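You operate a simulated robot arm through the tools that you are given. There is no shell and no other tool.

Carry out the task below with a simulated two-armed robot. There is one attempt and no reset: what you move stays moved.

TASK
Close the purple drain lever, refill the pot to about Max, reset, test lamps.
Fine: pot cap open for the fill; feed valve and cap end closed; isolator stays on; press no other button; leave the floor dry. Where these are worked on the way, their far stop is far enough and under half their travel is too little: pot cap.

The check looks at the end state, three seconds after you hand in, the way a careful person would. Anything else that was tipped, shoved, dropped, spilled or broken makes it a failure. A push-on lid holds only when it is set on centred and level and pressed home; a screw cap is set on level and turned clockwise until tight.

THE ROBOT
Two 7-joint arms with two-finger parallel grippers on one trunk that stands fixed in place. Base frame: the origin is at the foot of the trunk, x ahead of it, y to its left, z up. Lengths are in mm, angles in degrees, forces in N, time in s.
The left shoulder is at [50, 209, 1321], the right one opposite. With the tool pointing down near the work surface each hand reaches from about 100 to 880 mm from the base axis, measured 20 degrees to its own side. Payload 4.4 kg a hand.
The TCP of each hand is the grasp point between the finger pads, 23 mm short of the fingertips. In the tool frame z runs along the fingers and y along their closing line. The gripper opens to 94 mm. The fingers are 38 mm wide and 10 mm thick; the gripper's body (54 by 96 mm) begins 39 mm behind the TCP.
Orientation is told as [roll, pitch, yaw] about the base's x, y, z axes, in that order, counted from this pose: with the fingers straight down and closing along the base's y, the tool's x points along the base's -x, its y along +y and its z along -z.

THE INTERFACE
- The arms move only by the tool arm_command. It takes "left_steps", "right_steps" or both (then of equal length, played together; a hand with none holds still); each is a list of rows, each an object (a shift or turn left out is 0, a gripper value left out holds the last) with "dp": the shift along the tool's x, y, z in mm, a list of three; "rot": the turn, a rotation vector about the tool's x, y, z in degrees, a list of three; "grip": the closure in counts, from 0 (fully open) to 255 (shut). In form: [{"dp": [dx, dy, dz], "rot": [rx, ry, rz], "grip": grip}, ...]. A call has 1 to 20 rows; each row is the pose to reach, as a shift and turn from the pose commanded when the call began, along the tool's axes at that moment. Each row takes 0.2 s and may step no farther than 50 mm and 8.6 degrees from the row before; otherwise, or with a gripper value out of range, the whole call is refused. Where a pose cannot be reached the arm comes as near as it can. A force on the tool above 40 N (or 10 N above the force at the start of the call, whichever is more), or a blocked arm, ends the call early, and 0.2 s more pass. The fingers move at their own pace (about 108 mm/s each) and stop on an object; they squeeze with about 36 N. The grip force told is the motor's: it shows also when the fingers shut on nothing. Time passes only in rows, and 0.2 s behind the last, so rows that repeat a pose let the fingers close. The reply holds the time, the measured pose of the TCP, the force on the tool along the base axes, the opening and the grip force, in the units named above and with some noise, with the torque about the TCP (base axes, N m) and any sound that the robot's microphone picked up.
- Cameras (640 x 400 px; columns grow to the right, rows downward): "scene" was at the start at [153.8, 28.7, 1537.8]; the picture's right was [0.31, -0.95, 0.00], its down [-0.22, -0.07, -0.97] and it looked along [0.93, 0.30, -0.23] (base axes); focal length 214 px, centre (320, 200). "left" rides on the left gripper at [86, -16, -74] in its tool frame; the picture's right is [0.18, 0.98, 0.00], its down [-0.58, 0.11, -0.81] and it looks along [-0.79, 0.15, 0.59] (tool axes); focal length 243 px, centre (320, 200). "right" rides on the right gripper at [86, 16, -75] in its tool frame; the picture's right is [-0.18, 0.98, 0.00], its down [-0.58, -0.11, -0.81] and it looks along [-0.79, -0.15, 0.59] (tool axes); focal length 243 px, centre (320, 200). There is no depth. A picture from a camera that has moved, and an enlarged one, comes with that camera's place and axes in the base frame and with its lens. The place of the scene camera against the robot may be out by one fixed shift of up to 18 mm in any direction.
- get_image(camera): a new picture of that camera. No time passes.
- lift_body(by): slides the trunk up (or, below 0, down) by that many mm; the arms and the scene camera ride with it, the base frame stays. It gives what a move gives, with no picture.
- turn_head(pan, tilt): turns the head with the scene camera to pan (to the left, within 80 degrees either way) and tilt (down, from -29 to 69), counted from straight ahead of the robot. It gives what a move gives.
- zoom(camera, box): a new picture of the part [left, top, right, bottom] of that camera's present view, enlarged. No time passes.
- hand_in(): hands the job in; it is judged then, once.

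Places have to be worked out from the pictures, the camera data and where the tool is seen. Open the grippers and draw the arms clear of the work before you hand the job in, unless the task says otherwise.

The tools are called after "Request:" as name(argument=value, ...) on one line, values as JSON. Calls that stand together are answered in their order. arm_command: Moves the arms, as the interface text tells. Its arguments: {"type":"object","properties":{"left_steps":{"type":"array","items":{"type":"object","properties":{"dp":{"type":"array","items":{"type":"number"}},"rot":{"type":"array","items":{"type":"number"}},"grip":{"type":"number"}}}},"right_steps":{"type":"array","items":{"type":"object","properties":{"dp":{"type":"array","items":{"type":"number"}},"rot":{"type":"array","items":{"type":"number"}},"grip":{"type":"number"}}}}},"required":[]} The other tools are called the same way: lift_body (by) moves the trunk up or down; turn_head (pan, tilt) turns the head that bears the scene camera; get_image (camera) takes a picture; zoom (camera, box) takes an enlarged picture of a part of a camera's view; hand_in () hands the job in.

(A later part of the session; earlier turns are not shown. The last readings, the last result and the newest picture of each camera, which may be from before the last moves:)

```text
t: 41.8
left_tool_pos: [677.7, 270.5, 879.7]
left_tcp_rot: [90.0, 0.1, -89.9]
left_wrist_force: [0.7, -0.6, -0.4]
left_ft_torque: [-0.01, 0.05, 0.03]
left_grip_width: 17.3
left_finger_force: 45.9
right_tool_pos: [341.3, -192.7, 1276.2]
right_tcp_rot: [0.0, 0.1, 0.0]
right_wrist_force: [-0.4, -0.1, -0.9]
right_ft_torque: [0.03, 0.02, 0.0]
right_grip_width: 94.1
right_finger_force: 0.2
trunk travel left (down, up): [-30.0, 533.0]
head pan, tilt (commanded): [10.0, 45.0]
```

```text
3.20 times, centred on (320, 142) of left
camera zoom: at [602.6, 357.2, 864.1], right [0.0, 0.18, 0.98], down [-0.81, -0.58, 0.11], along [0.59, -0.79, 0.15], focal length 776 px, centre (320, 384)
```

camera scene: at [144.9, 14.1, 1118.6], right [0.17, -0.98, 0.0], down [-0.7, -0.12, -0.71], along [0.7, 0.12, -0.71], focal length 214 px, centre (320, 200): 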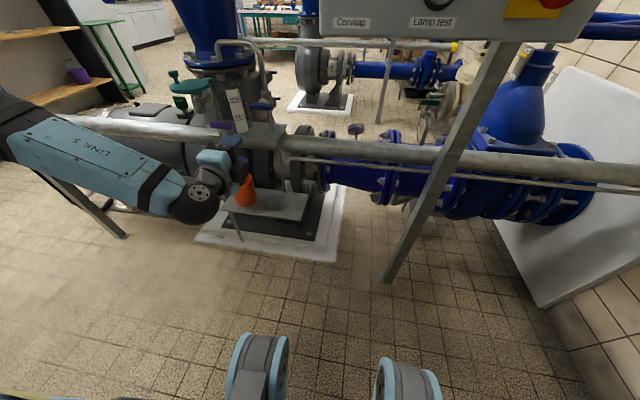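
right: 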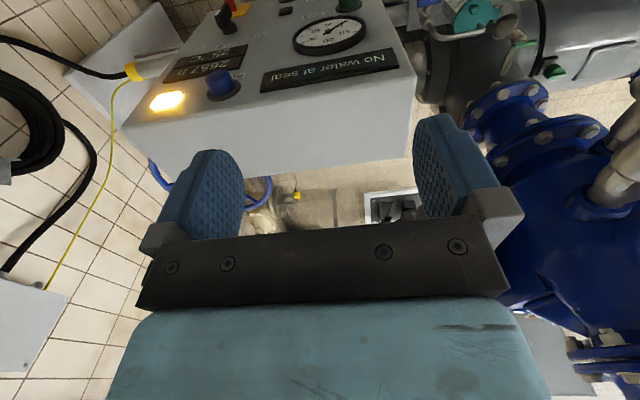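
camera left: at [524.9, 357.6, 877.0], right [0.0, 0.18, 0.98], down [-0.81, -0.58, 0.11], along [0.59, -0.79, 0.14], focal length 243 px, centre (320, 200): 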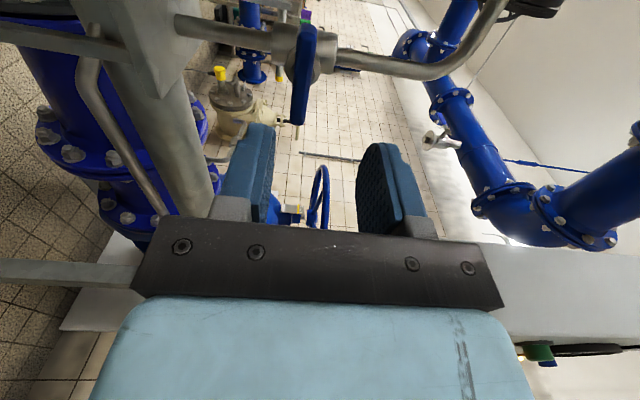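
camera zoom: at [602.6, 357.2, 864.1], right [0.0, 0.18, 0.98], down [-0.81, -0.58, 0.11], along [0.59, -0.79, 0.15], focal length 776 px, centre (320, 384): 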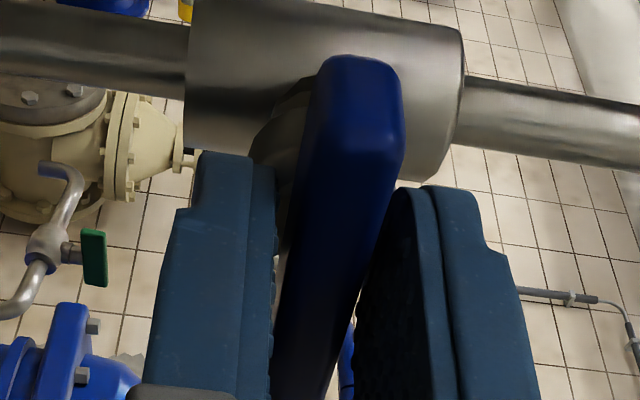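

Gripped at 17.3 mm with no side load. I turn it −10° (ccw as seen from the handle side, the expected opening way) as a test.

Request:
arm_command(left_steps=[{"rot": [0, 0, -5]}, {"rot": [0, 0, -10]}])

Request:
zoom(camera="scene", box=[160, 50, 300, 160])

Request:
zoom(camera="left", box=[220, 80, 420, 205])

```text
t: 42.4
left_tool_pos: [678.8, 269.4, 880.3]
left_tcp_rot: [89.9, -10.0, -89.9]
left_wrist_force: [4.4, -0.6, -1.5]
left_ft_torque: [0.05, 0.03, -0.04]
left_grip_width: 17.5
left_finger_force: 45.0
right_tool_pos: [342.3, -192.2, 1277.2]
right_tcp_rot: [0.1, 0.1, 0.0]
right_wrist_force: [0.2, 0.3, -0.4]
right_ft_torque: [0.04, 0.02, -0.01]
right_grip_width: 94.1
right_finger_force: 0.1
trunk travel left (down, up): [-30.0, 533.0]
head pan, tilt (commanded): [10.0, 45.0]
```

```text
3.64 times, centred on (230, 105) of scene
camera zoom: at [145.5, 14.1, 1118.4], right [0.17, -0.98, 0.0], down [-0.7, -0.12, -0.71], along [0.7, 0.12, -0.71], focal length 780 px, centre (647, 546)
```

zoom: 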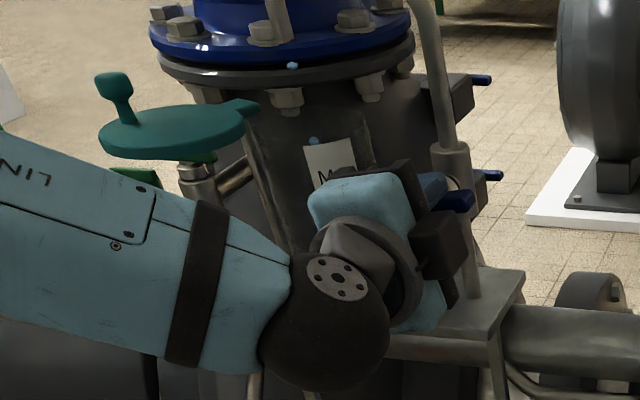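

```text
3.20 times, centred on (320, 142) of left
camera zoom: at [602.6, 353.1, 849.2], right [0.0, 0.35, 0.94], down [-0.81, -0.56, 0.21], along [0.59, -0.75, 0.28], focal length 776 px, centre (320, 384)
```

zoom: 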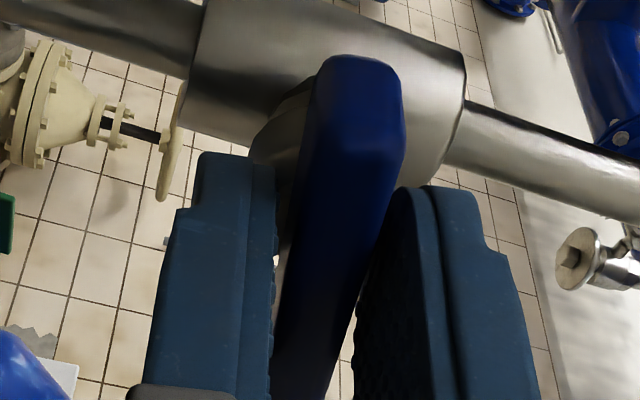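

Water drops are falling from the spout into the pot, so this is the opening direction. I open to 30° and hold for about a second, watching the level.

Request:
arm_command(left_steps=[{"rot": [0, 0, -7]}, {"rot": [0, 0, -14]}, {"rot": [0, 0, -20]}, {"rot": [0, 0, -20]}, {"rot": [0, 0, -20]}])

Request:
zoom(camera="scene", box=[180, 30, 280, 130])

Request:
get_image(camera="left")

```text
t: 43.6
left_tool_pos: [677.6, 270.5, 879.6]
left_tcp_rot: [89.9, -29.9, -90.0]
left_wrist_force: [-7.9, -10.7, -5.2]
left_ft_torque: [-0.05, 0.22, -0.07]
left_grip_width: 17.3
left_finger_force: 44.9
right_tool_pos: [343.0, -193.2, 1277.3]
right_tcp_rot: [0.1, 0.0, 0.0]
right_wrist_force: [-0.5, -0.8, 0.2]
right_ft_torque: [0.0, -0.02, 0.01]
right_grip_width: 94.2
right_finger_force: 0.1
trunk travel left (down, up): [-30.0, 533.0]
head pan, tilt (commanded): [10.0, 45.0]
```

```text
4.00 times, centred on (230, 80) of scene
camera zoom: at [144.9, 13.4, 1118.5], right [0.17, -0.98, 0.0], down [-0.7, -0.12, -0.71], along [0.7, 0.12, -0.71], focal length 858 px, centre (680, 680)
```

zoom: 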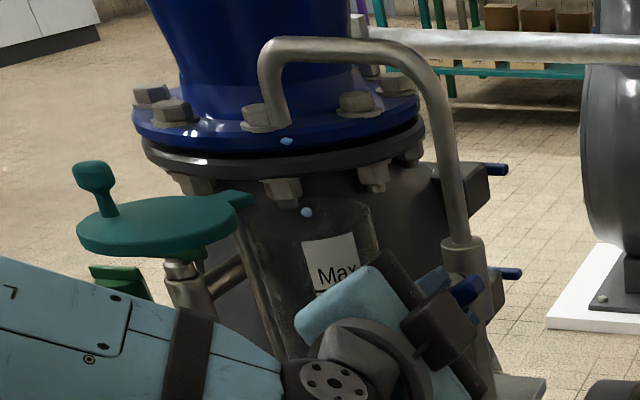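

```text
taken
camera left: at [602.7, 337.8, 823.0], right [0.0, 0.65, 0.76], down [-0.81, -0.45, 0.39], along [0.59, -0.61, 0.52], focal length 243 px, centre (320, 200)
```

left: 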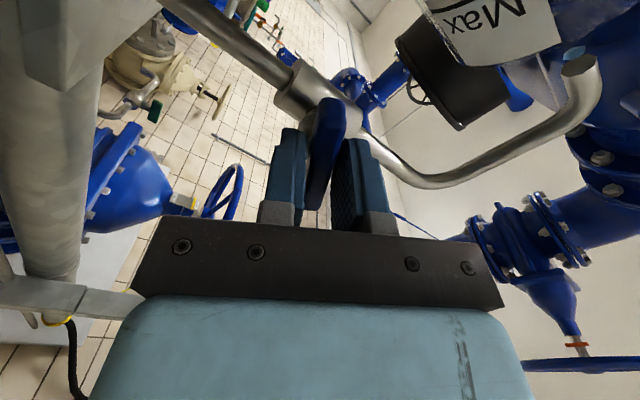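

The gripper hides the lower pot, so I calibrate by pulses: I close again, release and back off to read the level.

Request:
arm_command(left_steps=[{"rot": [0, 0, 8]}, {"rot": [0, 0, 16]}, {"rot": [0, 0, 24]}, {"rot": [0, 0, 30]}, {"rot": [0, 0, 31]}])

Request:
arm_command(left_steps=[{"grip": 130}, {"grip": 130}, {"dp": [0, 0, -30], "grip": 130}, {"dp": [0, 0, -60], "grip": 130}])

Request:
zoom(camera="scene", box=[180, 40, 300, 140])

Request:
zoom(camera="scene", box=[210, 75, 258, 115])

```text
t: 44.8
left_tool_pos: [676.4, 271.4, 880.0]
left_tcp_rot: [89.9, 1.3, -89.9]
left_wrist_force: [-10.4, -10.8, -8.7]
left_ft_torque: [-0.44, 0.18, 0.04]
left_grip_width: 17.3
left_finger_force: 44.8
right_tool_pos: [340.3, -192.0, 1277.0]
right_tcp_rot: [0.0, 0.0, -0.1]
right_wrist_force: [0.2, -0.3, -0.3]
right_ft_torque: [-0.01, 0.01, 0.05]
right_grip_width: 94.0
right_finger_force: 0.1
trunk travel left (down, up): [-30.0, 533.0]
head pan, tilt (commanded): [10.0, 45.0]
```

```text
t: 45.8
left_tool_pos: [616.2, 268.7, 881.3]
left_tcp_rot: [90.0, 1.1, -89.9]
left_wrist_force: [-0.2, -0.4, -0.3]
left_ft_torque: [-0.02, 0.0, 0.01]
left_grip_width: 45.9
left_finger_force: 0.0
right_tool_pos: [342.7, -192.7, 1277.5]
right_tcp_rot: [0.0, 0.0, 0.0]
right_wrist_force: [0.5, -0.8, -0.4]
right_ft_torque: [-0.03, -0.03, 0.03]
right_grip_width: 93.9
right_finger_force: 0.0
trunk travel left (down, up): [-30.0, 533.0]
head pan, tilt (commanded): [10.0, 45.0]
```

```text
4.00 times, centred on (240, 90) of scene
camera zoom: at [144.9, 14.1, 1118.6], right [0.17, -0.98, 0.0], down [-0.7, -0.12, -0.71], along [0.7, 0.12, -0.71], focal length 858 px, centre (640, 640)
```

zoom: 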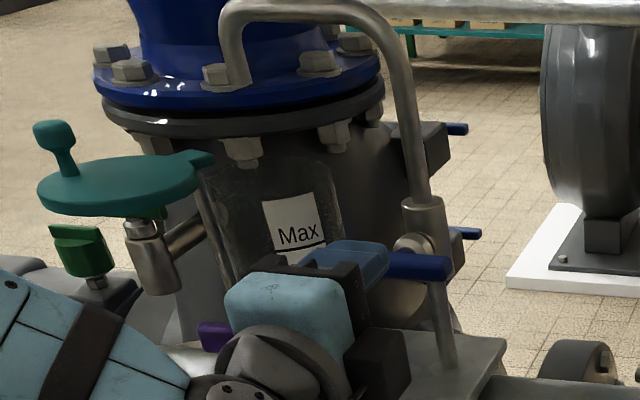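

```text
10.00 times, centred on (234, 95) of scene
camera zoom: at [144.9, 14.1, 1118.6], right [0.17, -0.98, 0.0], down [-0.7, -0.12, -0.71], along [0.7, 0.12, -0.71], focal length 2145 px, centre (1180, 1250)
```

zoom: 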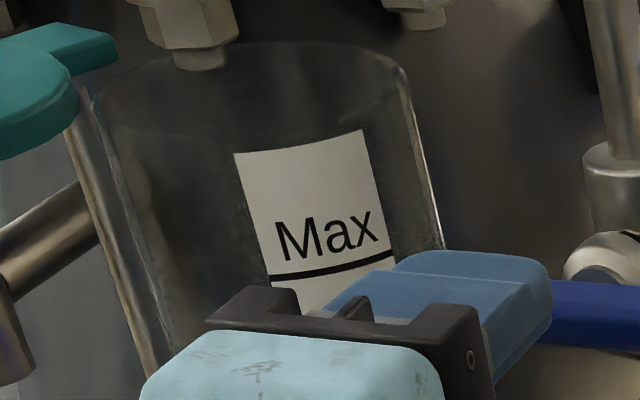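

The drip stopped. The level is still hidden below Max, so I back further to read it.

Request:
arm_command(left_steps=[{"dp": [0, -15, -35]}, {"dp": [0, -40, -65]}, {"dp": [0, -70, -80]}])

Request:
zoom(camera="scene", box=[205, 75, 265, 125])

```text
t: 46.6
left_tool_pos: [535.9, 269.8, 813.8]
left_tcp_rot: [90.0, 1.1, -89.9]
left_wrist_force: [-0.2, 0.3, -0.1]
left_ft_torque: [-0.02, 0.01, -0.03]
left_grip_width: 46.1
left_finger_force: 0.1
right_tool_pos: [342.7, -191.3, 1275.3]
right_tcp_rot: [0.1, -0.1, 0.1]
right_wrist_force: [0.1, 0.2, -0.1]
right_ft_torque: [0.02, 0.0, 0.0]
right_grip_width: 94.0
right_finger_force: 0.1
trunk travel left (down, up): [-30.0, 533.0]
head pan, tilt (commanded): [10.0, 45.0]
```

```text
8.00 times, centred on (235, 100) of scene
camera zoom: at [145.4, 14.4, 1118.5], right [0.17, -0.98, 0.0], down [-0.7, -0.12, -0.71], along [0.7, 0.12, -0.71], focal length 1716 px, centre (1000, 1000)
```

zoom: 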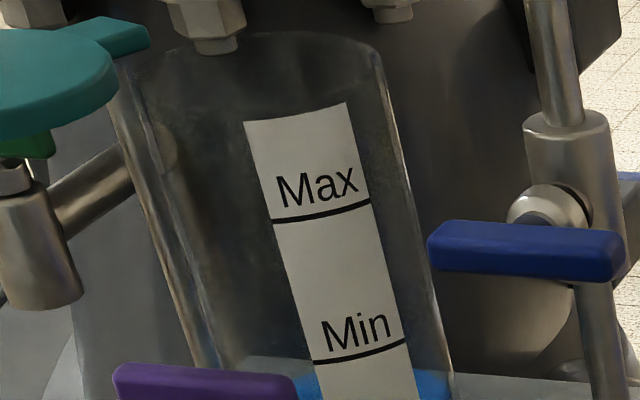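

Blue water is now visible near the bottom. I zoom lower to measure it.

Request:
zoom(camera="scene", box=[210, 85, 274, 135])

Request:
zoom(camera="scene", box=[160, 50, 300, 220])

```text
8.00 times, centred on (242, 110) of scene
camera zoom: at [145.4, 14.4, 1118.5], right [0.17, -0.98, 0.0], down [-0.7, -0.12, -0.71], along [0.7, 0.12, -0.71], focal length 1716 px, centre (944, 920)
```

zoom: 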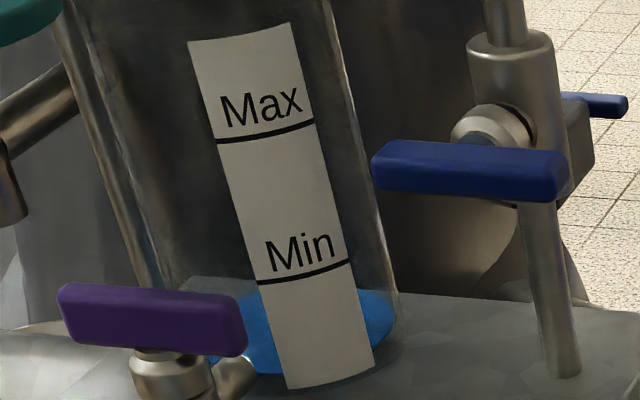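

```text
2.35 times, centred on (230, 135) of scene
camera zoom: at [145.4, 14.4, 1118.5], right [0.17, -0.98, 0.0], down [-0.7, -0.12, -0.71], along [0.7, 0.12, -0.71], focal length 505 px, centre (532, 353)
```

zoom: 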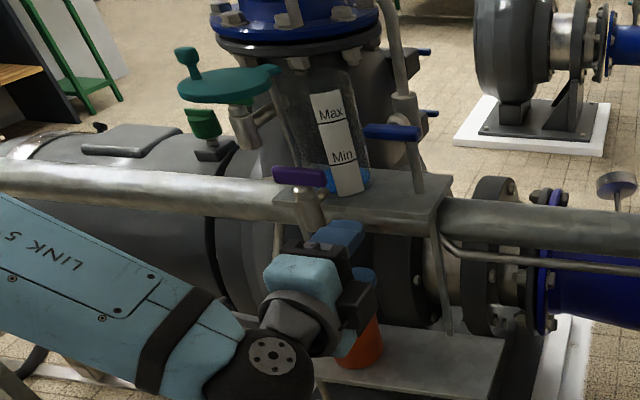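

The water is only about 5 mm deep, so roughly 66 mm more is needed to Max. I return to the handle and grip it again.

Request:
arm_command(left_steps=[{"dp": [0, 35, 15]}, {"dp": [0, 70, 45]}, {"dp": [0, 70, 80]}, {"dp": [0, 70, 110]}, {"dp": [0, 70, 140]}, {"dp": [0, 70, 140]}])

Request:
zoom(camera="left", box=[220, 80, 420, 205])

```text
t: 48.0
left_tool_pos: [678.0, 269.8, 878.3]
left_tcp_rot: [90.0, 1.0, -90.0]
left_wrist_force: [0.0, 0.3, -0.4]
left_ft_torque: [0.01, 0.01, -0.01]
left_grip_width: 46.2
left_finger_force: 0.1
right_tool_pos: [342.3, -192.5, 1277.2]
right_tcp_rot: [0.0, -0.1, 0.1]
right_wrist_force: [0.1, -0.4, -0.5]
right_ft_torque: [-0.03, 0.02, 0.03]
right_grip_width: 94.1
right_finger_force: 0.0
trunk travel left (down, up): [-30.0, 533.0]
head pan, tilt (commanded): [10.0, 45.0]
```

```text
3.20 times, centred on (320, 142) of left
camera zoom: at [602.7, 356.5, 864.1], right [0.0, 0.16, 0.99], down [-0.81, -0.58, 0.1], along [0.59, -0.79, 0.13], focal length 776 px, centre (320, 384)
```

zoom: 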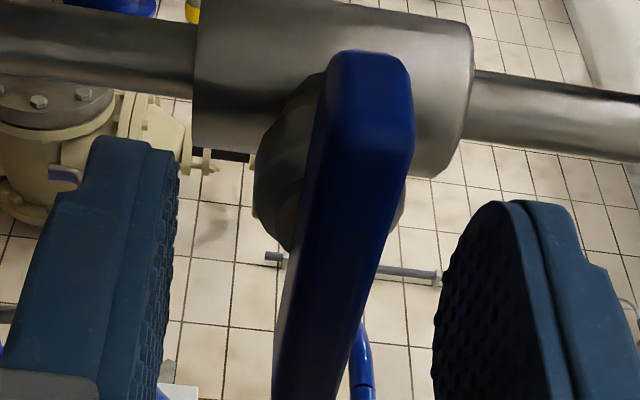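

The handle is between the pads again. I grip and open to about 40°, then check the view.

Request:
arm_command(left_steps=[{"grip": 200}, {"grip": 240}, {"grip": 240}, {"rot": [0, 0, -8]}, {"rot": [0, 0, -16]}, {"rot": [0, 0, -24]}, {"rot": [0, 0, -32]}, {"rot": [0, 0, -40]}, {"rot": [0, 0, -40]}, {"rot": [0, 0, -40]}, {"rot": [0, 0, -40]}, {"rot": [0, 0, -40]}])

Request:
zoom(camera="scene", box=[190, 50, 286, 122])

Request:
zoom(camera="left", box=[340, 0, 640, 150])

```text
t: 50.6
left_tool_pos: [676.2, 270.7, 878.6]
left_tcp_rot: [89.8, -38.7, -89.8]
left_wrist_force: [-2.2, -6.3, -0.2]
left_ft_torque: [0.02, 0.08, 0.27]
left_grip_width: 11.9
left_finger_force: 45.2
right_tool_pos: [341.2, -193.1, 1276.5]
right_tcp_rot: [0.0, 0.0, -0.1]
right_wrist_force: [0.0, 0.3, 0.0]
right_ft_torque: [-0.04, -0.01, 0.02]
right_grip_width: 94.1
right_finger_force: 0.0
trunk travel left (down, up): [-30.0, 533.0]
head pan, tilt (commanded): [10.0, 45.0]
```

```text
5.56 times, centred on (238, 86) of scene
camera zoom: at [144.8, 13.6, 1118.5], right [0.17, -0.98, 0.0], down [-0.7, -0.12, -0.71], along [0.7, 0.12, -0.71], focal length 1192 px, centre (776, 833)
```

zoom: 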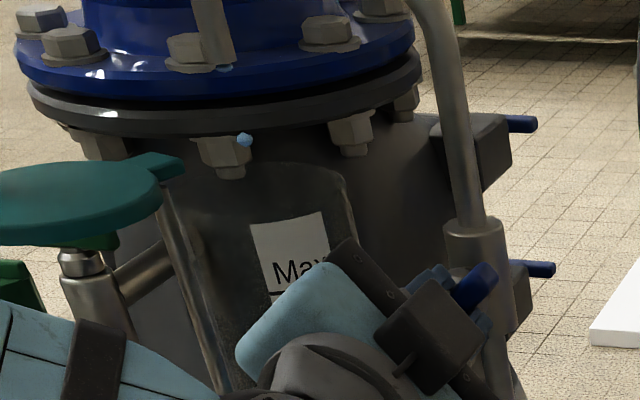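

```text
2.13 times, centred on (490, 75) of left
camera zoom: at [601.2, 328.3, 812.8], right [0.0, 0.76, 0.65], down [-0.81, -0.39, 0.45], along [0.59, -0.52, 0.61], focal length 518 px, centre (-43, 467)
```

zoom: 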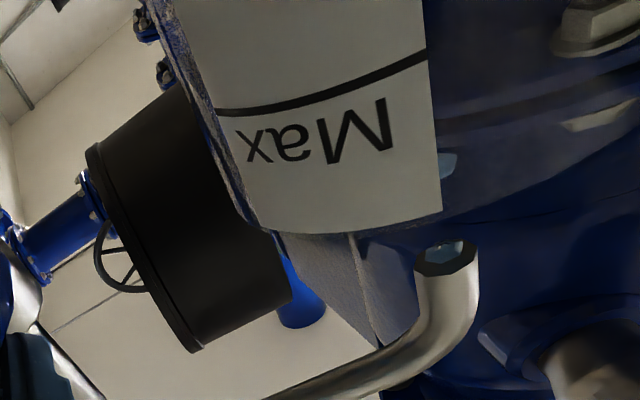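

The Max label region is visible and dry as yet. I check how the fingers sit on the handle since the grip width changed.

Request:
zoom(camera="left", box=[220, 80, 420, 205])

Request:
arm_command(left_steps=[{"dp": [0, 0, 0]}, {"dp": [0, 0, 0]}, {"dp": [0, 0, 0]}, {"dp": [0, 0, 0]}, {"dp": [0, 0, 0]}])

Request:
zoom(camera="scene", box=[190, 50, 286, 122])

```text
3.20 times, centred on (320, 142) of left
camera zoom: at [601.2, 328.3, 812.8], right [0.0, 0.76, 0.65], down [-0.81, -0.39, 0.45], along [0.59, -0.52, 0.61], focal length 776 px, centre (320, 384)
```

zoom: 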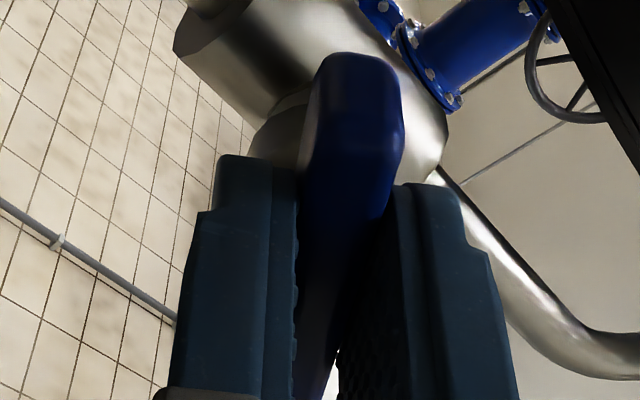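

```text
t: 51.8
left_tool_pos: [675.8, 271.0, 878.6]
left_tcp_rot: [89.9, -38.9, -89.9]
left_wrist_force: [-9.4, -8.6, -4.5]
left_ft_torque: [0.01, 0.36, 0.51]
left_grip_width: 11.9
left_finger_force: 44.9
right_tool_pos: [342.0, -193.4, 1276.2]
right_tcp_rot: [0.0, 0.0, 0.0]
right_wrist_force: [1.1, 0.3, 0.1]
right_ft_torque: [-0.01, 0.0, 0.0]
right_grip_width: 93.9
right_finger_force: 0.0
trunk travel left (down, up): [-30.0, 533.0]
head pan, tilt (commanded): [10.0, 45.0]
```

```text
5.56 times, centred on (238, 86) of scene
camera zoom: at [144.8, 13.7, 1118.5], right [0.17, -0.98, 0.0], down [-0.7, -0.12, -0.71], along [0.7, 0.12, -0.71], focal length 1192 px, centre (776, 833)
```

zoom: 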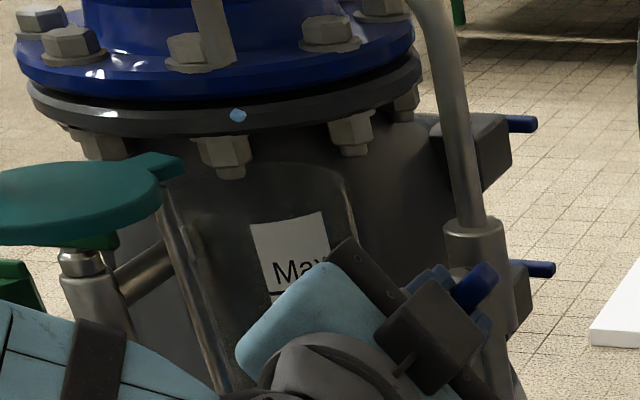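

The flow continues as drops. I hold at 40° for three more seconds and look again.

Request:
arm_command(left_steps=[{"dp": [0, 0, 0]}, {"dp": [0, 0, 0]}, {"dp": [0, 0, 0]}, {"dp": [0, 0, 0]}, {"dp": [0, 0, 0]}, {"dp": [0, 0, 0]}, {"dp": [0, 0, 0]}, {"dp": [0, 0, 0]}, {"dp": [0, 0, 0]}, {"dp": [0, 0, 0]}, {"dp": [0, 0, 0]}, {"dp": [0, 0, 0]}, {"dp": [0, 0, 0]}, {"dp": [0, 0, 0]}, {"dp": [0, 0, 0]}])

Request:
zoom(camera="scene", box=[190, 50, 286, 122])

Request:
zoom(camera="left", box=[340, 0, 640, 150])

```text
t: 55.0
left_tool_pos: [676.3, 270.4, 879.8]
left_tcp_rot: [89.8, -38.8, -89.9]
left_wrist_force: [-18.9, -11.0, -13.1]
left_ft_torque: [0.0, 0.12, 0.05]
left_grip_width: 11.8
left_finger_force: 44.7
right_tool_pos: [341.3, -193.0, 1276.5]
right_tcp_rot: [0.0, 0.0, 0.0]
right_wrist_force: [0.2, -0.8, 1.1]
right_ft_torque: [0.0, 0.01, -0.01]
right_grip_width: 94.0
right_finger_force: 0.0
trunk travel left (down, up): [-30.0, 533.0]
head pan, tilt (commanded): [10.0, 45.0]
```

```text
5.56 times, centred on (238, 86) of scene
camera zoom: at [144.8, 13.8, 1118.5], right [0.17, -0.98, 0.0], down [-0.7, -0.12, -0.71], along [0.7, 0.12, -0.71], focal length 1192 px, centre (776, 833)
```

zoom: 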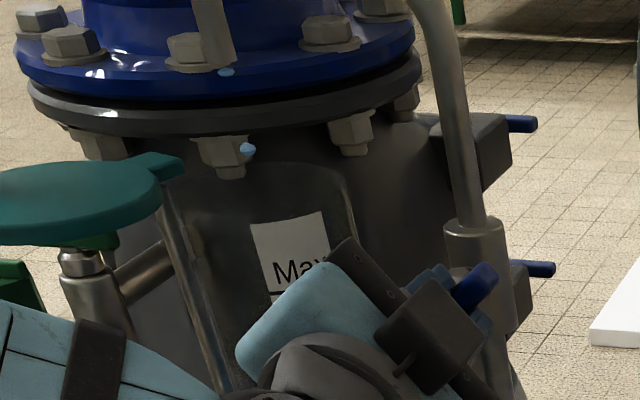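

```text
2.13 times, centred on (490, 75) of left
camera zoom: at [601.2, 328.3, 812.8], right [0.0, 0.76, 0.65], down [-0.81, -0.39, 0.45], along [0.59, -0.52, 0.61], focal length 518 px, centre (-43, 467)
```

zoom: 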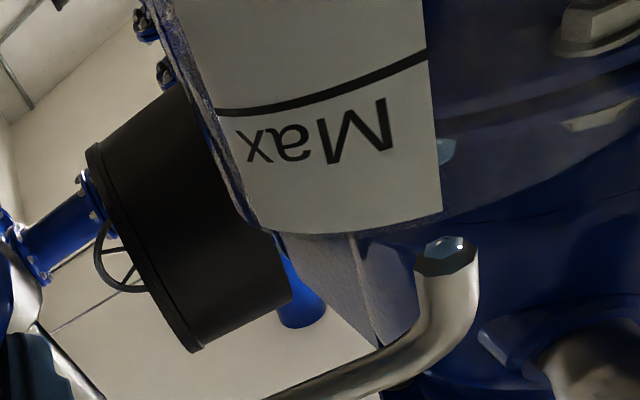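

Not at the visible range yet (visible from about 25 mm below Max). I hold two more seconds.

Request:
arm_command(left_steps=[{"dp": [0, 0, 0]}, {"dp": [0, 0, 0]}, {"dp": [0, 0, 0]}, {"dp": [0, 0, 0]}, {"dp": [0, 0, 0]}, {"dp": [0, 0, 0]}, {"dp": [0, 0, 0]}, {"dp": [0, 0, 0]}, {"dp": [0, 0, 0]}, {"dp": [0, 0, 0]}])

Request:
zoom(camera="scene", box=[190, 60, 286, 132])

Request:
zoom(camera="left", box=[340, 0, 640, 150])

```text
t: 57.2
left_tool_pos: [676.8, 271.3, 879.0]
left_tcp_rot: [89.9, -38.8, -89.9]
left_wrist_force: [-22.3, -11.1, -16.5]
left_ft_torque: [0.01, -0.07, -0.2]
left_grip_width: 12.0
left_finger_force: 45.3
right_tool_pos: [341.6, -193.7, 1276.6]
right_tcp_rot: [0.0, 0.0, 0.1]
right_wrist_force: [0.1, 0.6, 0.0]
right_ft_torque: [0.0, 0.0, -0.03]
right_grip_width: 94.2
right_finger_force: 0.0
trunk travel left (down, up): [-30.0, 533.0]
head pan, tilt (commanded): [10.0, 45.0]
```

```text
5.56 times, centred on (238, 96) of scene
camera zoom: at [144.8, 13.8, 1118.5], right [0.17, -0.98, 0.0], down [-0.7, -0.12, -0.71], along [0.7, 0.12, -0.71], focal length 1192 px, centre (776, 778)
```

zoom: 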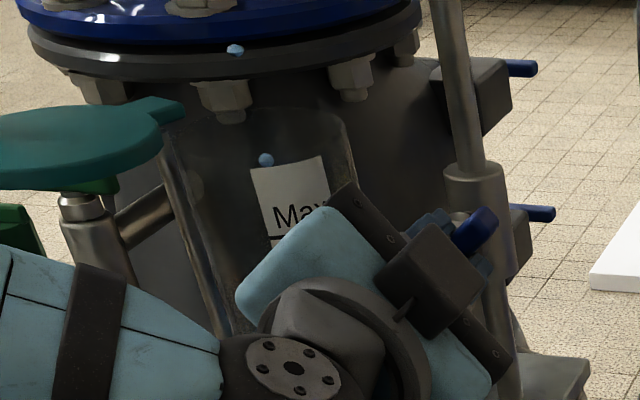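

```text
2.13 times, centred on (490, 75) of left
camera zoom: at [601.2, 328.3, 812.8], right [0.0, 0.76, 0.65], down [-0.81, -0.39, 0.45], along [0.59, -0.52, 0.61], focal length 518 px, centre (-43, 467)
```

zoom: 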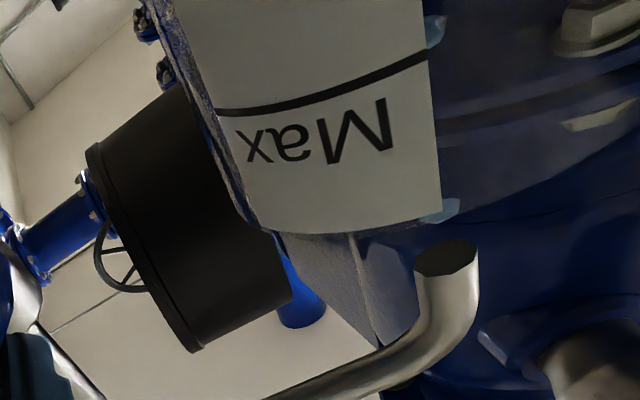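

Still below the visible part. I hold two more seconds.

Request:
arm_command(left_steps=[{"dp": [0, 0, 0]}, {"dp": [0, 0, 0]}, {"dp": [0, 0, 0]}, {"dp": [0, 0, 0]}, {"dp": [0, 0, 0]}, {"dp": [0, 0, 0]}, {"dp": [0, 0, 0]}, {"dp": [0, 0, 0]}, {"dp": [0, 0, 0]}, {"dp": [0, 0, 0]}])

Request:
zoom(camera="scene", box=[190, 60, 286, 132])

Request:
zoom(camera="left", box=[340, 0, 640, 150])

```text
t: 59.4
left_tool_pos: [676.4, 272.2, 879.0]
left_tcp_rot: [89.9, -38.7, -89.9]
left_wrist_force: [-23.6, -12.5, -17.8]
left_ft_torque: [0.04, 0.04, -0.04]
left_grip_width: 12.0
left_finger_force: 45.0
right_tool_pos: [341.4, -193.2, 1276.8]
right_tcp_rot: [0.0, 0.0, 0.0]
right_wrist_force: [-1.0, -0.2, 0.0]
right_ft_torque: [-0.02, 0.02, -0.03]
right_grip_width: 93.9
right_finger_force: 0.1
trunk travel left (down, up): [-30.0, 533.0]
head pan, tilt (commanded): [10.0, 45.0]
```

```text
5.56 times, centred on (238, 96) of scene
camera zoom: at [144.9, 13.7, 1118.5], right [0.17, -0.98, 0.0], down [-0.7, -0.12, -0.71], along [0.7, 0.12, -0.71], focal length 1192 px, centre (776, 778)
```

zoom: 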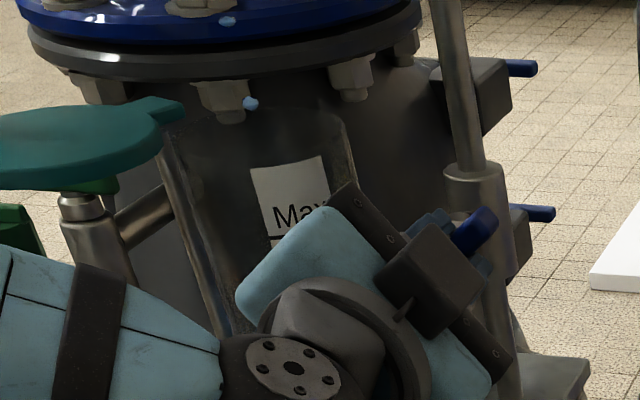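

```text
2.13 times, centred on (490, 75) of left
camera zoom: at [601.2, 328.3, 812.8], right [0.0, 0.76, 0.65], down [-0.81, -0.39, 0.45], along [0.59, -0.52, 0.61], focal length 518 px, centre (-43, 467)
```

zoom: 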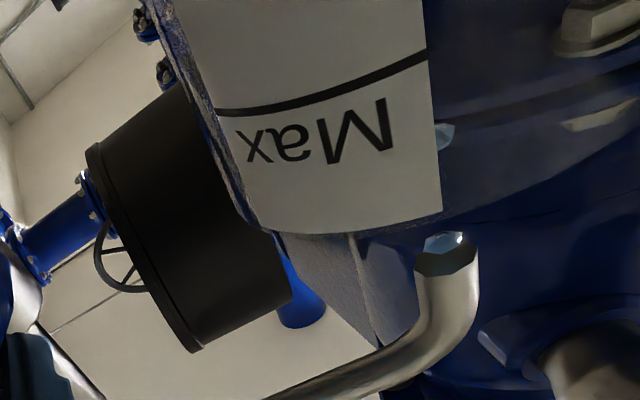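

I close the valve now to calibrate the fill, then back off to read the level.

Request:
arm_command(left_steps=[{"rot": [0, 0, 8]}, {"rot": [0, 0, 16]}, {"rot": [0, 0, 24]}, {"rot": [0, 0, 32]}, {"rot": [0, 0, 40]}, {"rot": [0, 0, 41]}])

Request:
arm_command(left_steps=[{"grip": 130}, {"grip": 130}, {"dp": [0, 0, -30], "grip": 130}, {"dp": [0, 0, -60], "grip": 130}, {"dp": [0, -30, -100], "grip": 130}, {"dp": [0, -70, -140], "grip": 130}])

Request:
zoom(camera="scene", box=[205, 75, 277, 129])

```text
t: 60.8
left_tool_pos: [675.7, 272.1, 879.4]
left_tcp_rot: [89.9, 2.1, -89.9]
left_wrist_force: [-31.1, -6.0, -18.3]
left_ft_torque: [-1.87, 0.14, 0.27]
left_grip_width: 12.9
left_finger_force: 45.0
right_tool_pos: [341.2, -191.3, 1277.0]
right_tcp_rot: [-0.1, -0.1, -0.1]
right_wrist_force: [0.6, 0.2, -0.6]
right_ft_torque: [0.03, 0.0, -0.03]
right_grip_width: 93.9
right_finger_force: 0.1
trunk travel left (down, up): [-30.0, 533.0]
head pan, tilt (commanded): [10.0, 45.0]
```

```text
refused: row 6 steps farther than a row can; nothing moved
```

```text
7.41 times, centred on (241, 102) of scene
camera zoom: at [144.4, 14.6, 1118.6], right [0.17, -0.98, 0.0], down [-0.7, -0.12, -0.71], along [0.7, 0.12, -0.71], focal length 1589 px, centre (905, 926)
```

zoom: 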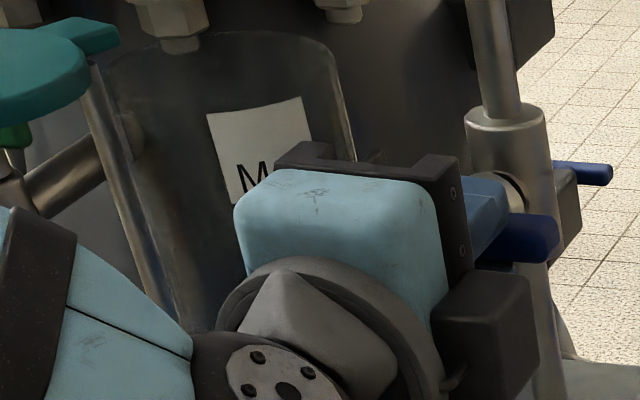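

The stop torque (−1.9 N m) shows the valve is closed and dripping ceased. I release and back off with smaller steps.

Request:
arm_command(left_steps=[{"grip": 130}, {"grip": 130}, {"dp": [0, 0, -30], "grip": 130}, {"dp": [0, 0, -60], "grip": 130}, {"dp": [0, -25, -100], "grip": 130}, {"dp": [0, -60, -135], "grip": 130}, {"dp": [0, -70, -140], "grip": 130}])

Request:
zoom(camera="scene", box=[205, 80, 277, 134])

```text
t: 62.4
left_tool_pos: [535.2, 275.0, 806.4]
left_tcp_rot: [89.9, 2.1, -89.9]
left_wrist_force: [0.6, 0.1, 0.1]
left_ft_torque: [-0.01, 0.0, 0.0]
left_grip_width: 46.2
left_finger_force: 0.1
right_tool_pos: [342.9, -192.7, 1277.7]
right_tcp_rot: [0.0, 0.0, 0.0]
right_wrist_force: [0.1, 0.1, 0.5]
right_ft_torque: [0.01, 0.02, 0.0]
right_grip_width: 93.7
right_finger_force: 0.1
trunk travel left (down, up): [-30.0, 533.0]
head pan, tilt (commanded): [10.0, 45.0]
```

```text
7.41 times, centred on (241, 107) of scene
camera zoom: at [145.1, 14.0, 1118.6], right [0.17, -0.98, 0.0], down [-0.7, -0.12, -0.71], along [0.7, 0.12, -0.71], focal length 1589 px, centre (905, 889)
```

zoom: 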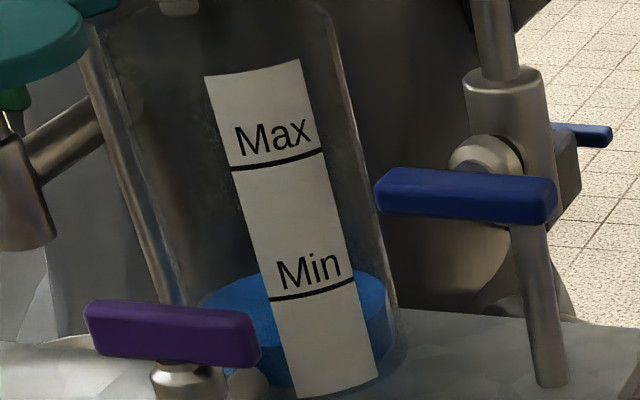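

The level is now about 813 mm vs Max ≈ 886 and Min ≈ 836: about 1.7 mm/s at 40°. I go back, grip, and this time open fully.

Request:
arm_command(left_steps=[{"dp": [0, 35, 15], "rot": [0, 0, -1]}, {"dp": [0, 70, 45], "rot": [0, 0, -2]}, {"dp": [0, 70, 80], "rot": [0, 0, -2]}, {"dp": [0, 71, 110], "rot": [0, 0, -2]}, {"dp": [0, 72, 140], "rot": [0, 0, -2]}, {"dp": [0, 72, 140], "rot": [0, 0, -2]}])

Request:
zoom(camera="left", box=[220, 80, 420, 205])

```text
t: 63.8
left_tool_pos: [674.9, 268.6, 881.3]
left_tcp_rot: [90.1, 0.1, -90.0]
left_wrist_force: [-0.1, 0.4, 0.6]
left_ft_torque: [0.01, -0.02, -0.04]
left_grip_width: 46.2
left_finger_force: 0.1
right_tool_pos: [341.6, -191.5, 1277.7]
right_tcp_rot: [0.0, -0.1, 0.0]
right_wrist_force: [-0.1, 0.0, -0.3]
right_ft_torque: [0.02, -0.03, 0.0]
right_grip_width: 94.0
right_finger_force: 0.0
trunk travel left (down, up): [-30.0, 533.0]
head pan, tilt (commanded): [10.0, 45.0]
```

```text
3.20 times, centred on (320, 142) of left
camera zoom: at [601.2, 354.6, 865.5], right [0.0, 0.18, 0.98], down [-0.81, -0.58, 0.11], along [0.59, -0.79, 0.15], focal length 776 px, centre (320, 384)
```

zoom: 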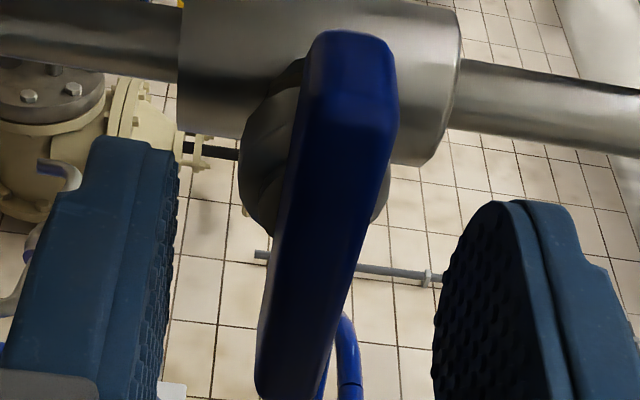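

Aligned again. I grip and open the handle to about 85°.

Request:
arm_command(left_steps=[{"dp": [1, 0, 2], "grip": 200}, {"dp": [1, 0, 2], "grip": 240}, {"dp": [1, 0, 2], "grip": 240}, {"dp": [1, 0, 2], "rot": [0, 0, -8.5]}, {"dp": [1, 0, 2], "rot": [0, 0, -17]}, {"dp": [1, 0, 2], "rot": [0, 0, -25.5]}, {"dp": [1, 0, 2], "rot": [0, 0, -34]}, {"dp": [1, 0, 2], "rot": [0, 0, -42.5]}, {"dp": [1, 0, 2], "rot": [0, 0, -51]}, {"dp": [1, 0, 2], "rot": [0, 0, -59.5]}, {"dp": [1, 0, 2], "rot": [0, 0, -68]}, {"dp": [1, 0, 2], "rot": [0, 0, -76.5]}, {"dp": [1, 0, 2], "rot": [0, 0, -85]}])

Request:
get_image(camera="left")

Request:
zoom(camera="scene", box=[190, 60, 286, 132])

```text
t: 66.2
left_tool_pos: [678.2, 270.6, 881.3]
left_tcp_rot: [89.4, -67.5, -89.7]
left_wrist_force: [-0.5, -3.0, -3.3]
left_ft_torque: [0.0, -0.26, -0.32]
left_grip_width: 17.6
left_finger_force: 45.1
right_tool_pos: [341.8, -193.1, 1277.3]
right_tcp_rot: [0.0, 0.0, 0.0]
right_wrist_force: [-0.5, 0.3, -0.7]
right_ft_torque: [0.01, -0.03, 0.01]
right_grip_width: 94.2
right_finger_force: 0.0
trunk travel left (down, up): [-30.0, 533.0]
head pan, tilt (commanded): [10.0, 45.0]
stopped in row 12 (left hand): the force on the tool passed its limit at 40 N (the readings are from after the stop); the commanded pose is now the measured one
```

```text
taken
camera left: at [603.0, 288.6, 795.1], right [0.0, 0.98, 0.21], down [-0.8, -0.12, 0.58], along [0.59, -0.17, 0.79], focal length 243 px, centre (320, 200)
```

left: 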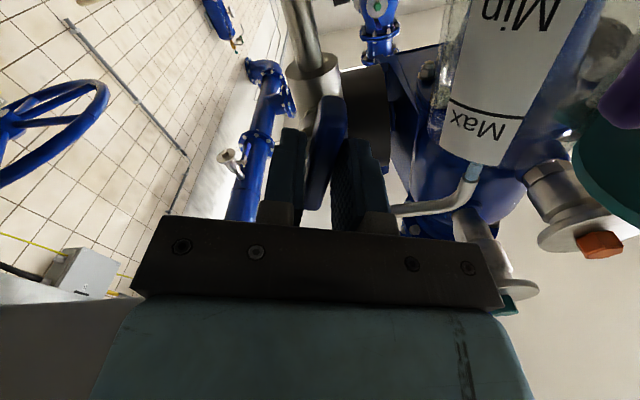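

```text
5.56 times, centred on (238, 96) of scene
camera zoom: at [145.3, 14.2, 1119.0], right [0.17, -0.98, 0.0], down [-0.7, -0.12, -0.71], along [0.7, 0.12, -0.71], focal length 1192 px, centre (776, 778)
```

zoom: 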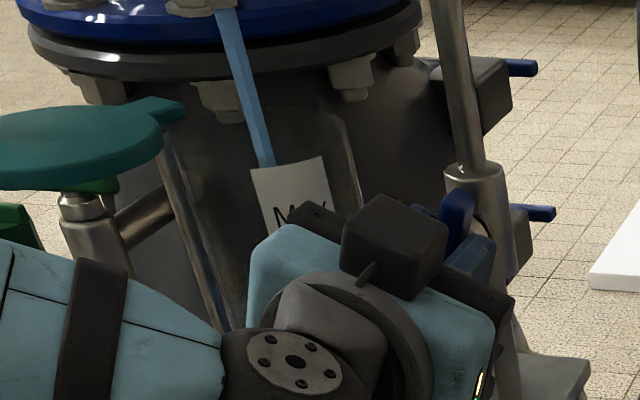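

A solid stream now runs. The stop came at 67.5°. I check the level on the label right away with the hand camera.

Request:
zoom(camera="left", box=[400, 0, 640, 150])

Request:
arm_command(left_steps=[{"dp": [0, 0, 0]}, {"dp": [0, 0, 0]}])

Request:
zoom(camera="left", box=[400, 0, 640, 150])

Request:
zoom(camera="scene", box=[190, 60, 286, 132])

```text
2.67 times, centred on (520, 75) of left
camera zoom: at [603.0, 288.6, 795.1], right [0.0, 0.98, 0.21], down [-0.8, -0.12, 0.58], along [0.59, -0.17, 0.79], focal length 647 px, centre (-213, 533)
```

zoom: 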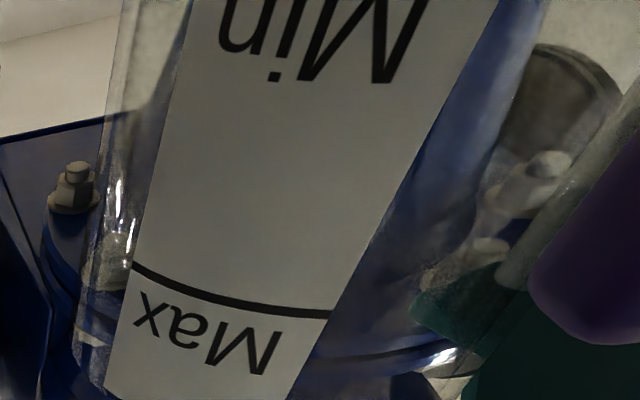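

```text
t: 66.8
left_tool_pos: [679.2, 271.3, 880.0]
left_tcp_rot: [89.3, -67.6, -89.6]
left_wrist_force: [-1.3, -4.8, -1.3]
left_ft_torque: [0.0, 0.43, 0.01]
left_grip_width: 17.7
left_finger_force: 44.9
right_tool_pos: [343.3, -193.6, 1276.3]
right_tcp_rot: [0.1, 0.0, 0.0]
right_wrist_force: [0.6, 0.0, 1.0]
right_ft_torque: [0.0, -0.04, -0.01]
right_grip_width: 93.7
right_finger_force: 0.1
trunk travel left (down, up): [-30.0, 533.0]
head pan, tilt (commanded): [10.0, 45.0]
```

```text
2.67 times, centred on (520, 75) of left
camera zoom: at [603.0, 288.5, 795.0], right [0.0, 0.98, 0.21], down [-0.8, -0.12, 0.58], along [0.59, -0.17, 0.79], focal length 647 px, centre (-213, 533)
```

zoom: 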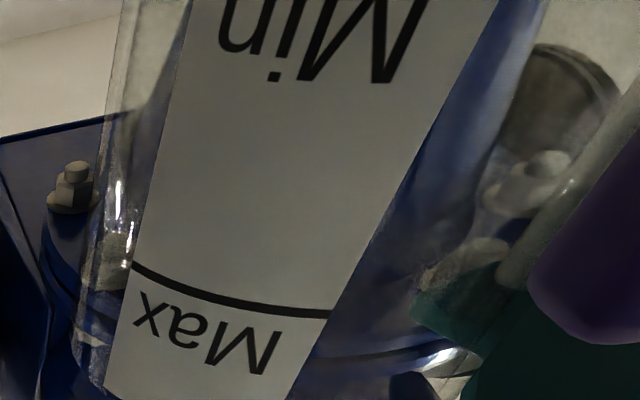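

```text
5.56 times, centred on (238, 96) of scene
camera zoom: at [145.1, 13.8, 1118.6], right [0.17, -0.98, 0.0], down [-0.7, -0.12, -0.71], along [0.7, 0.12, -0.71], focal length 1192 px, centre (776, 778)
```

zoom: 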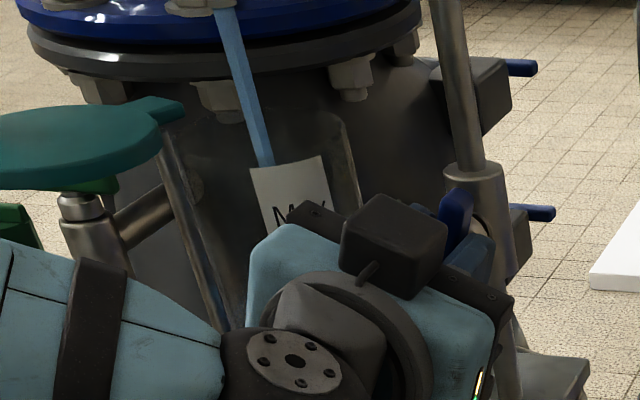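

The hand camera shows the glass between Min and Max: still dry. I hold for a second at a time and watch.

Request:
arm_command(left_steps=[{"dp": [0, 0, 0]}, {"dp": [0, 0, 0]}, {"dp": [0, 0, 0]}, {"dp": [0, 0, 0]}, {"dp": [0, 0, 0]}])

Request:
zoom(camera="left", box=[400, 0, 640, 150])

Request:
zoom(camera="scene", box=[190, 60, 286, 132])

```text
t: 68.0
left_tool_pos: [678.1, 270.5, 880.6]
left_tcp_rot: [89.5, -67.5, -89.6]
left_wrist_force: [-3.0, -6.5, -3.0]
left_ft_torque: [0.01, -0.06, -0.22]
left_grip_width: 17.5
left_finger_force: 45.1
right_tool_pos: [341.7, -193.2, 1275.2]
right_tcp_rot: [0.0, 0.0, 0.0]
right_wrist_force: [0.2, 0.3, 0.1]
right_ft_torque: [0.0, 0.0, 0.02]
right_grip_width: 94.2
right_finger_force: 0.1
trunk travel left (down, up): [-30.0, 533.0]
head pan, tilt (commanded): [10.0, 45.0]
```

```text
2.67 times, centred on (520, 75) of left
camera zoom: at [603.0, 288.6, 795.0], right [0.0, 0.98, 0.21], down [-0.8, -0.12, 0.58], along [0.59, -0.17, 0.79], focal length 647 px, centre (-213, 533)
```

zoom: 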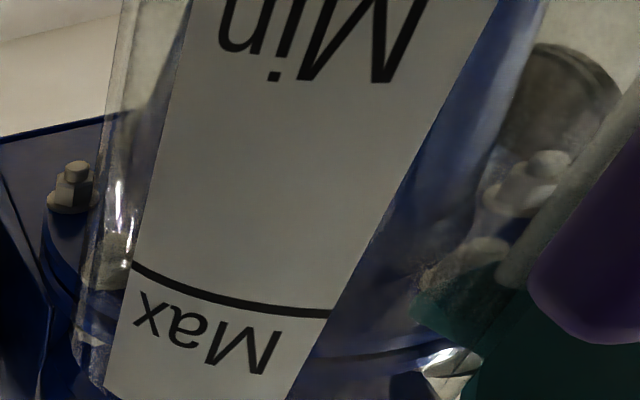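

```text
5.56 times, centred on (238, 96) of scene
camera zoom: at [145.1, 13.6, 1118.5], right [0.17, -0.98, 0.0], down [-0.7, -0.12, -0.71], along [0.7, 0.12, -0.71], focal length 1192 px, centre (776, 778)
```

zoom: 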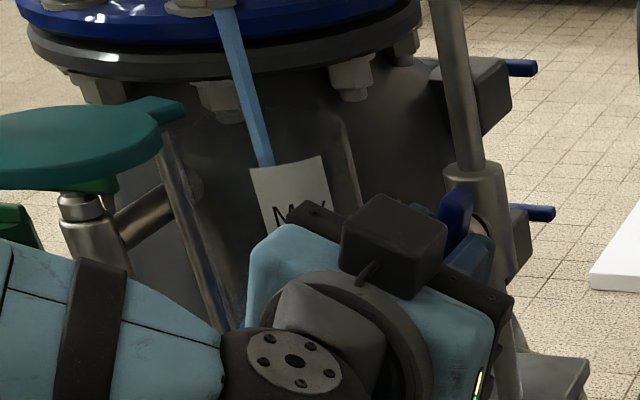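

Still below Min. I hold two more seconds and look again.

Request:
arm_command(left_steps=[{"dp": [0, 0, 0]}, {"dp": [0, 0, 0]}, {"dp": [0, 0, 0]}, {"dp": [0, 0, 0]}, {"dp": [0, 0, 0]}, {"dp": [0, 0, 0]}, {"dp": [0, 0, 0]}, {"dp": [0, 0, 0]}, {"dp": [0, 0, 0]}, {"dp": [0, 0, 0]}])

Request:
zoom(camera="left", box=[400, 0, 640, 150])

Request:
zoom(camera="scene", box=[190, 60, 286, 132])

```text
t: 70.2
left_tool_pos: [677.3, 270.4, 881.1]
left_tcp_rot: [89.4, -67.4, -89.6]
left_wrist_force: [-3.9, -7.2, -3.8]
left_ft_torque: [0.02, 0.09, -0.2]
left_grip_width: 17.5
left_finger_force: 45.0
right_tool_pos: [342.9, -192.6, 1276.5]
right_tcp_rot: [0.1, 0.0, -0.2]
right_wrist_force: [0.1, 0.1, -0.3]
right_ft_torque: [0.01, -0.01, 0.0]
right_grip_width: 93.8
right_finger_force: 0.0
trunk travel left (down, up): [-30.0, 533.0]
head pan, tilt (commanded): [10.0, 45.0]
```

```text
2.67 times, centred on (520, 75) of left
camera zoom: at [603.0, 288.5, 795.0], right [0.0, 0.98, 0.21], down [-0.8, -0.12, 0.58], along [0.59, -0.17, 0.79], focal length 647 px, centre (-213, 533)
```

zoom: 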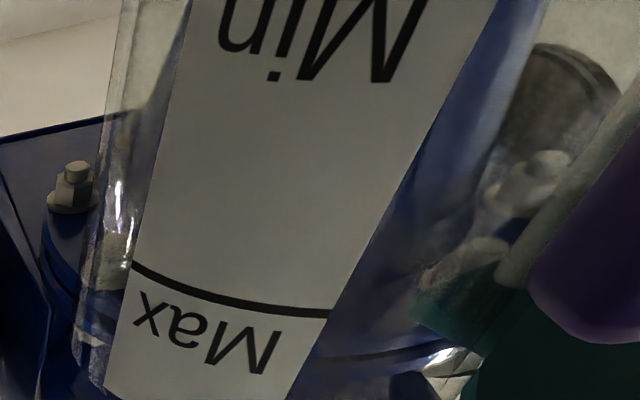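

```text
5.56 times, centred on (238, 96) of scene
camera zoom: at [145.0, 13.6, 1118.5], right [0.17, -0.98, 0.0], down [-0.7, -0.12, -0.71], along [0.7, 0.12, -0.71], focal length 1192 px, centre (776, 778)
```

zoom: 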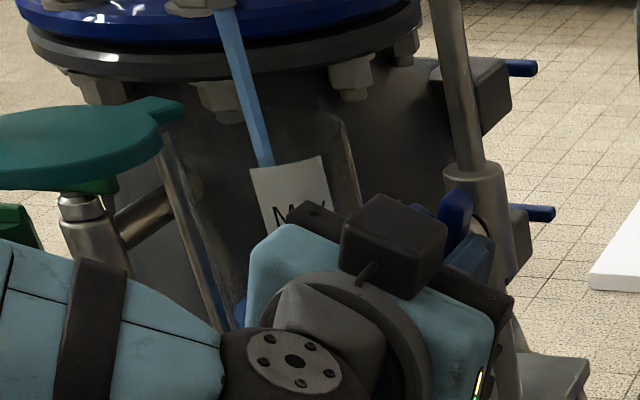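

The surface shows at the edge in the scene view, near Min; the rate is about 4 mm/s. I hold 4 s more and check.

Request:
arm_command(left_steps=[{"dp": [0, 0, 0]}, {"dp": [0, 0, 0]}, {"dp": [0, 0, 0]}, {"dp": [0, 0, 0]}, {"dp": [0, 0, 0]}, {"dp": [0, 0, 0]}, {"dp": [0, 0, 0]}, {"dp": [0, 0, 0]}, {"dp": [0, 0, 0]}, {"dp": [0, 0, 0]}, {"dp": [0, 0, 0]}, {"dp": [0, 0, 0]}, {"dp": [0, 0, 0]}, {"dp": [0, 0, 0]}, {"dp": [0, 0, 0]}, {"dp": [0, 0, 0]}, {"dp": [0, 0, 0]}, {"dp": [0, 0, 0]}, {"dp": [0, 0, 0]}])

Request:
zoom(camera="left", box=[400, 0, 640, 150])

Request:
zoom(camera="scene", box=[190, 60, 286, 132])

```text
t: 74.2
left_tool_pos: [677.8, 270.3, 880.8]
left_tcp_rot: [89.6, -67.5, -89.7]
left_wrist_force: [-7.1, -7.9, -5.1]
left_ft_torque: [-0.03, 0.12, -0.21]
left_grip_width: 17.4
left_finger_force: 45.0
right_tool_pos: [342.0, -192.9, 1276.5]
right_tcp_rot: [0.0, 0.0, 0.0]
right_wrist_force: [0.5, 0.3, 1.1]
right_ft_torque: [0.0, 0.0, -0.03]
right_grip_width: 93.9
right_finger_force: 0.1
trunk travel left (down, up): [-30.0, 533.0]
head pan, tilt (commanded): [10.0, 45.0]
```

```text
2.67 times, centred on (520, 75) of left
camera zoom: at [602.9, 288.5, 795.0], right [0.0, 0.98, 0.21], down [-0.8, -0.12, 0.58], along [0.59, -0.17, 0.79], focal length 647 px, centre (-213, 533)
```

zoom: 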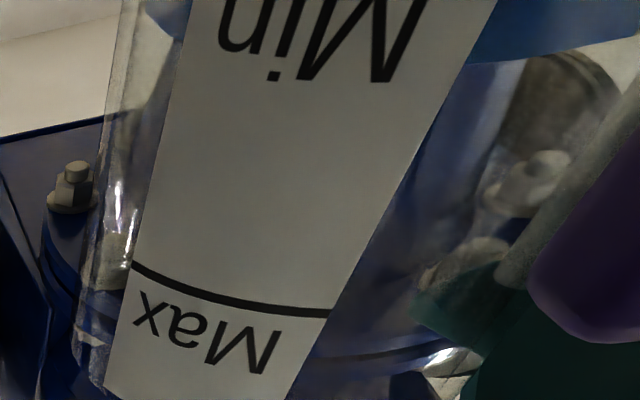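

```text
5.56 times, centred on (238, 96) of scene
camera zoom: at [145.0, 13.6, 1118.5], right [0.17, -0.98, 0.0], down [-0.7, -0.12, -0.71], along [0.7, 0.12, -0.71], focal length 1192 px, centre (776, 778)
```

zoom: 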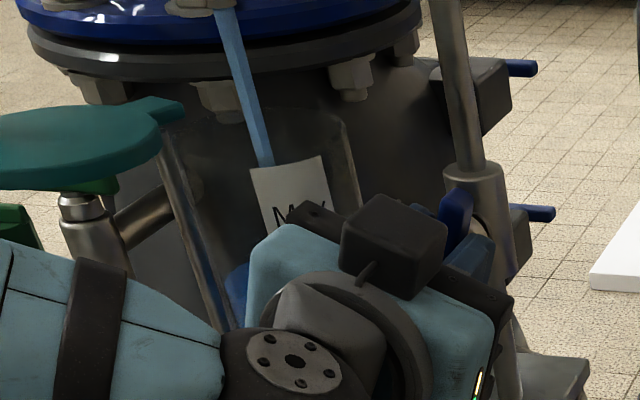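

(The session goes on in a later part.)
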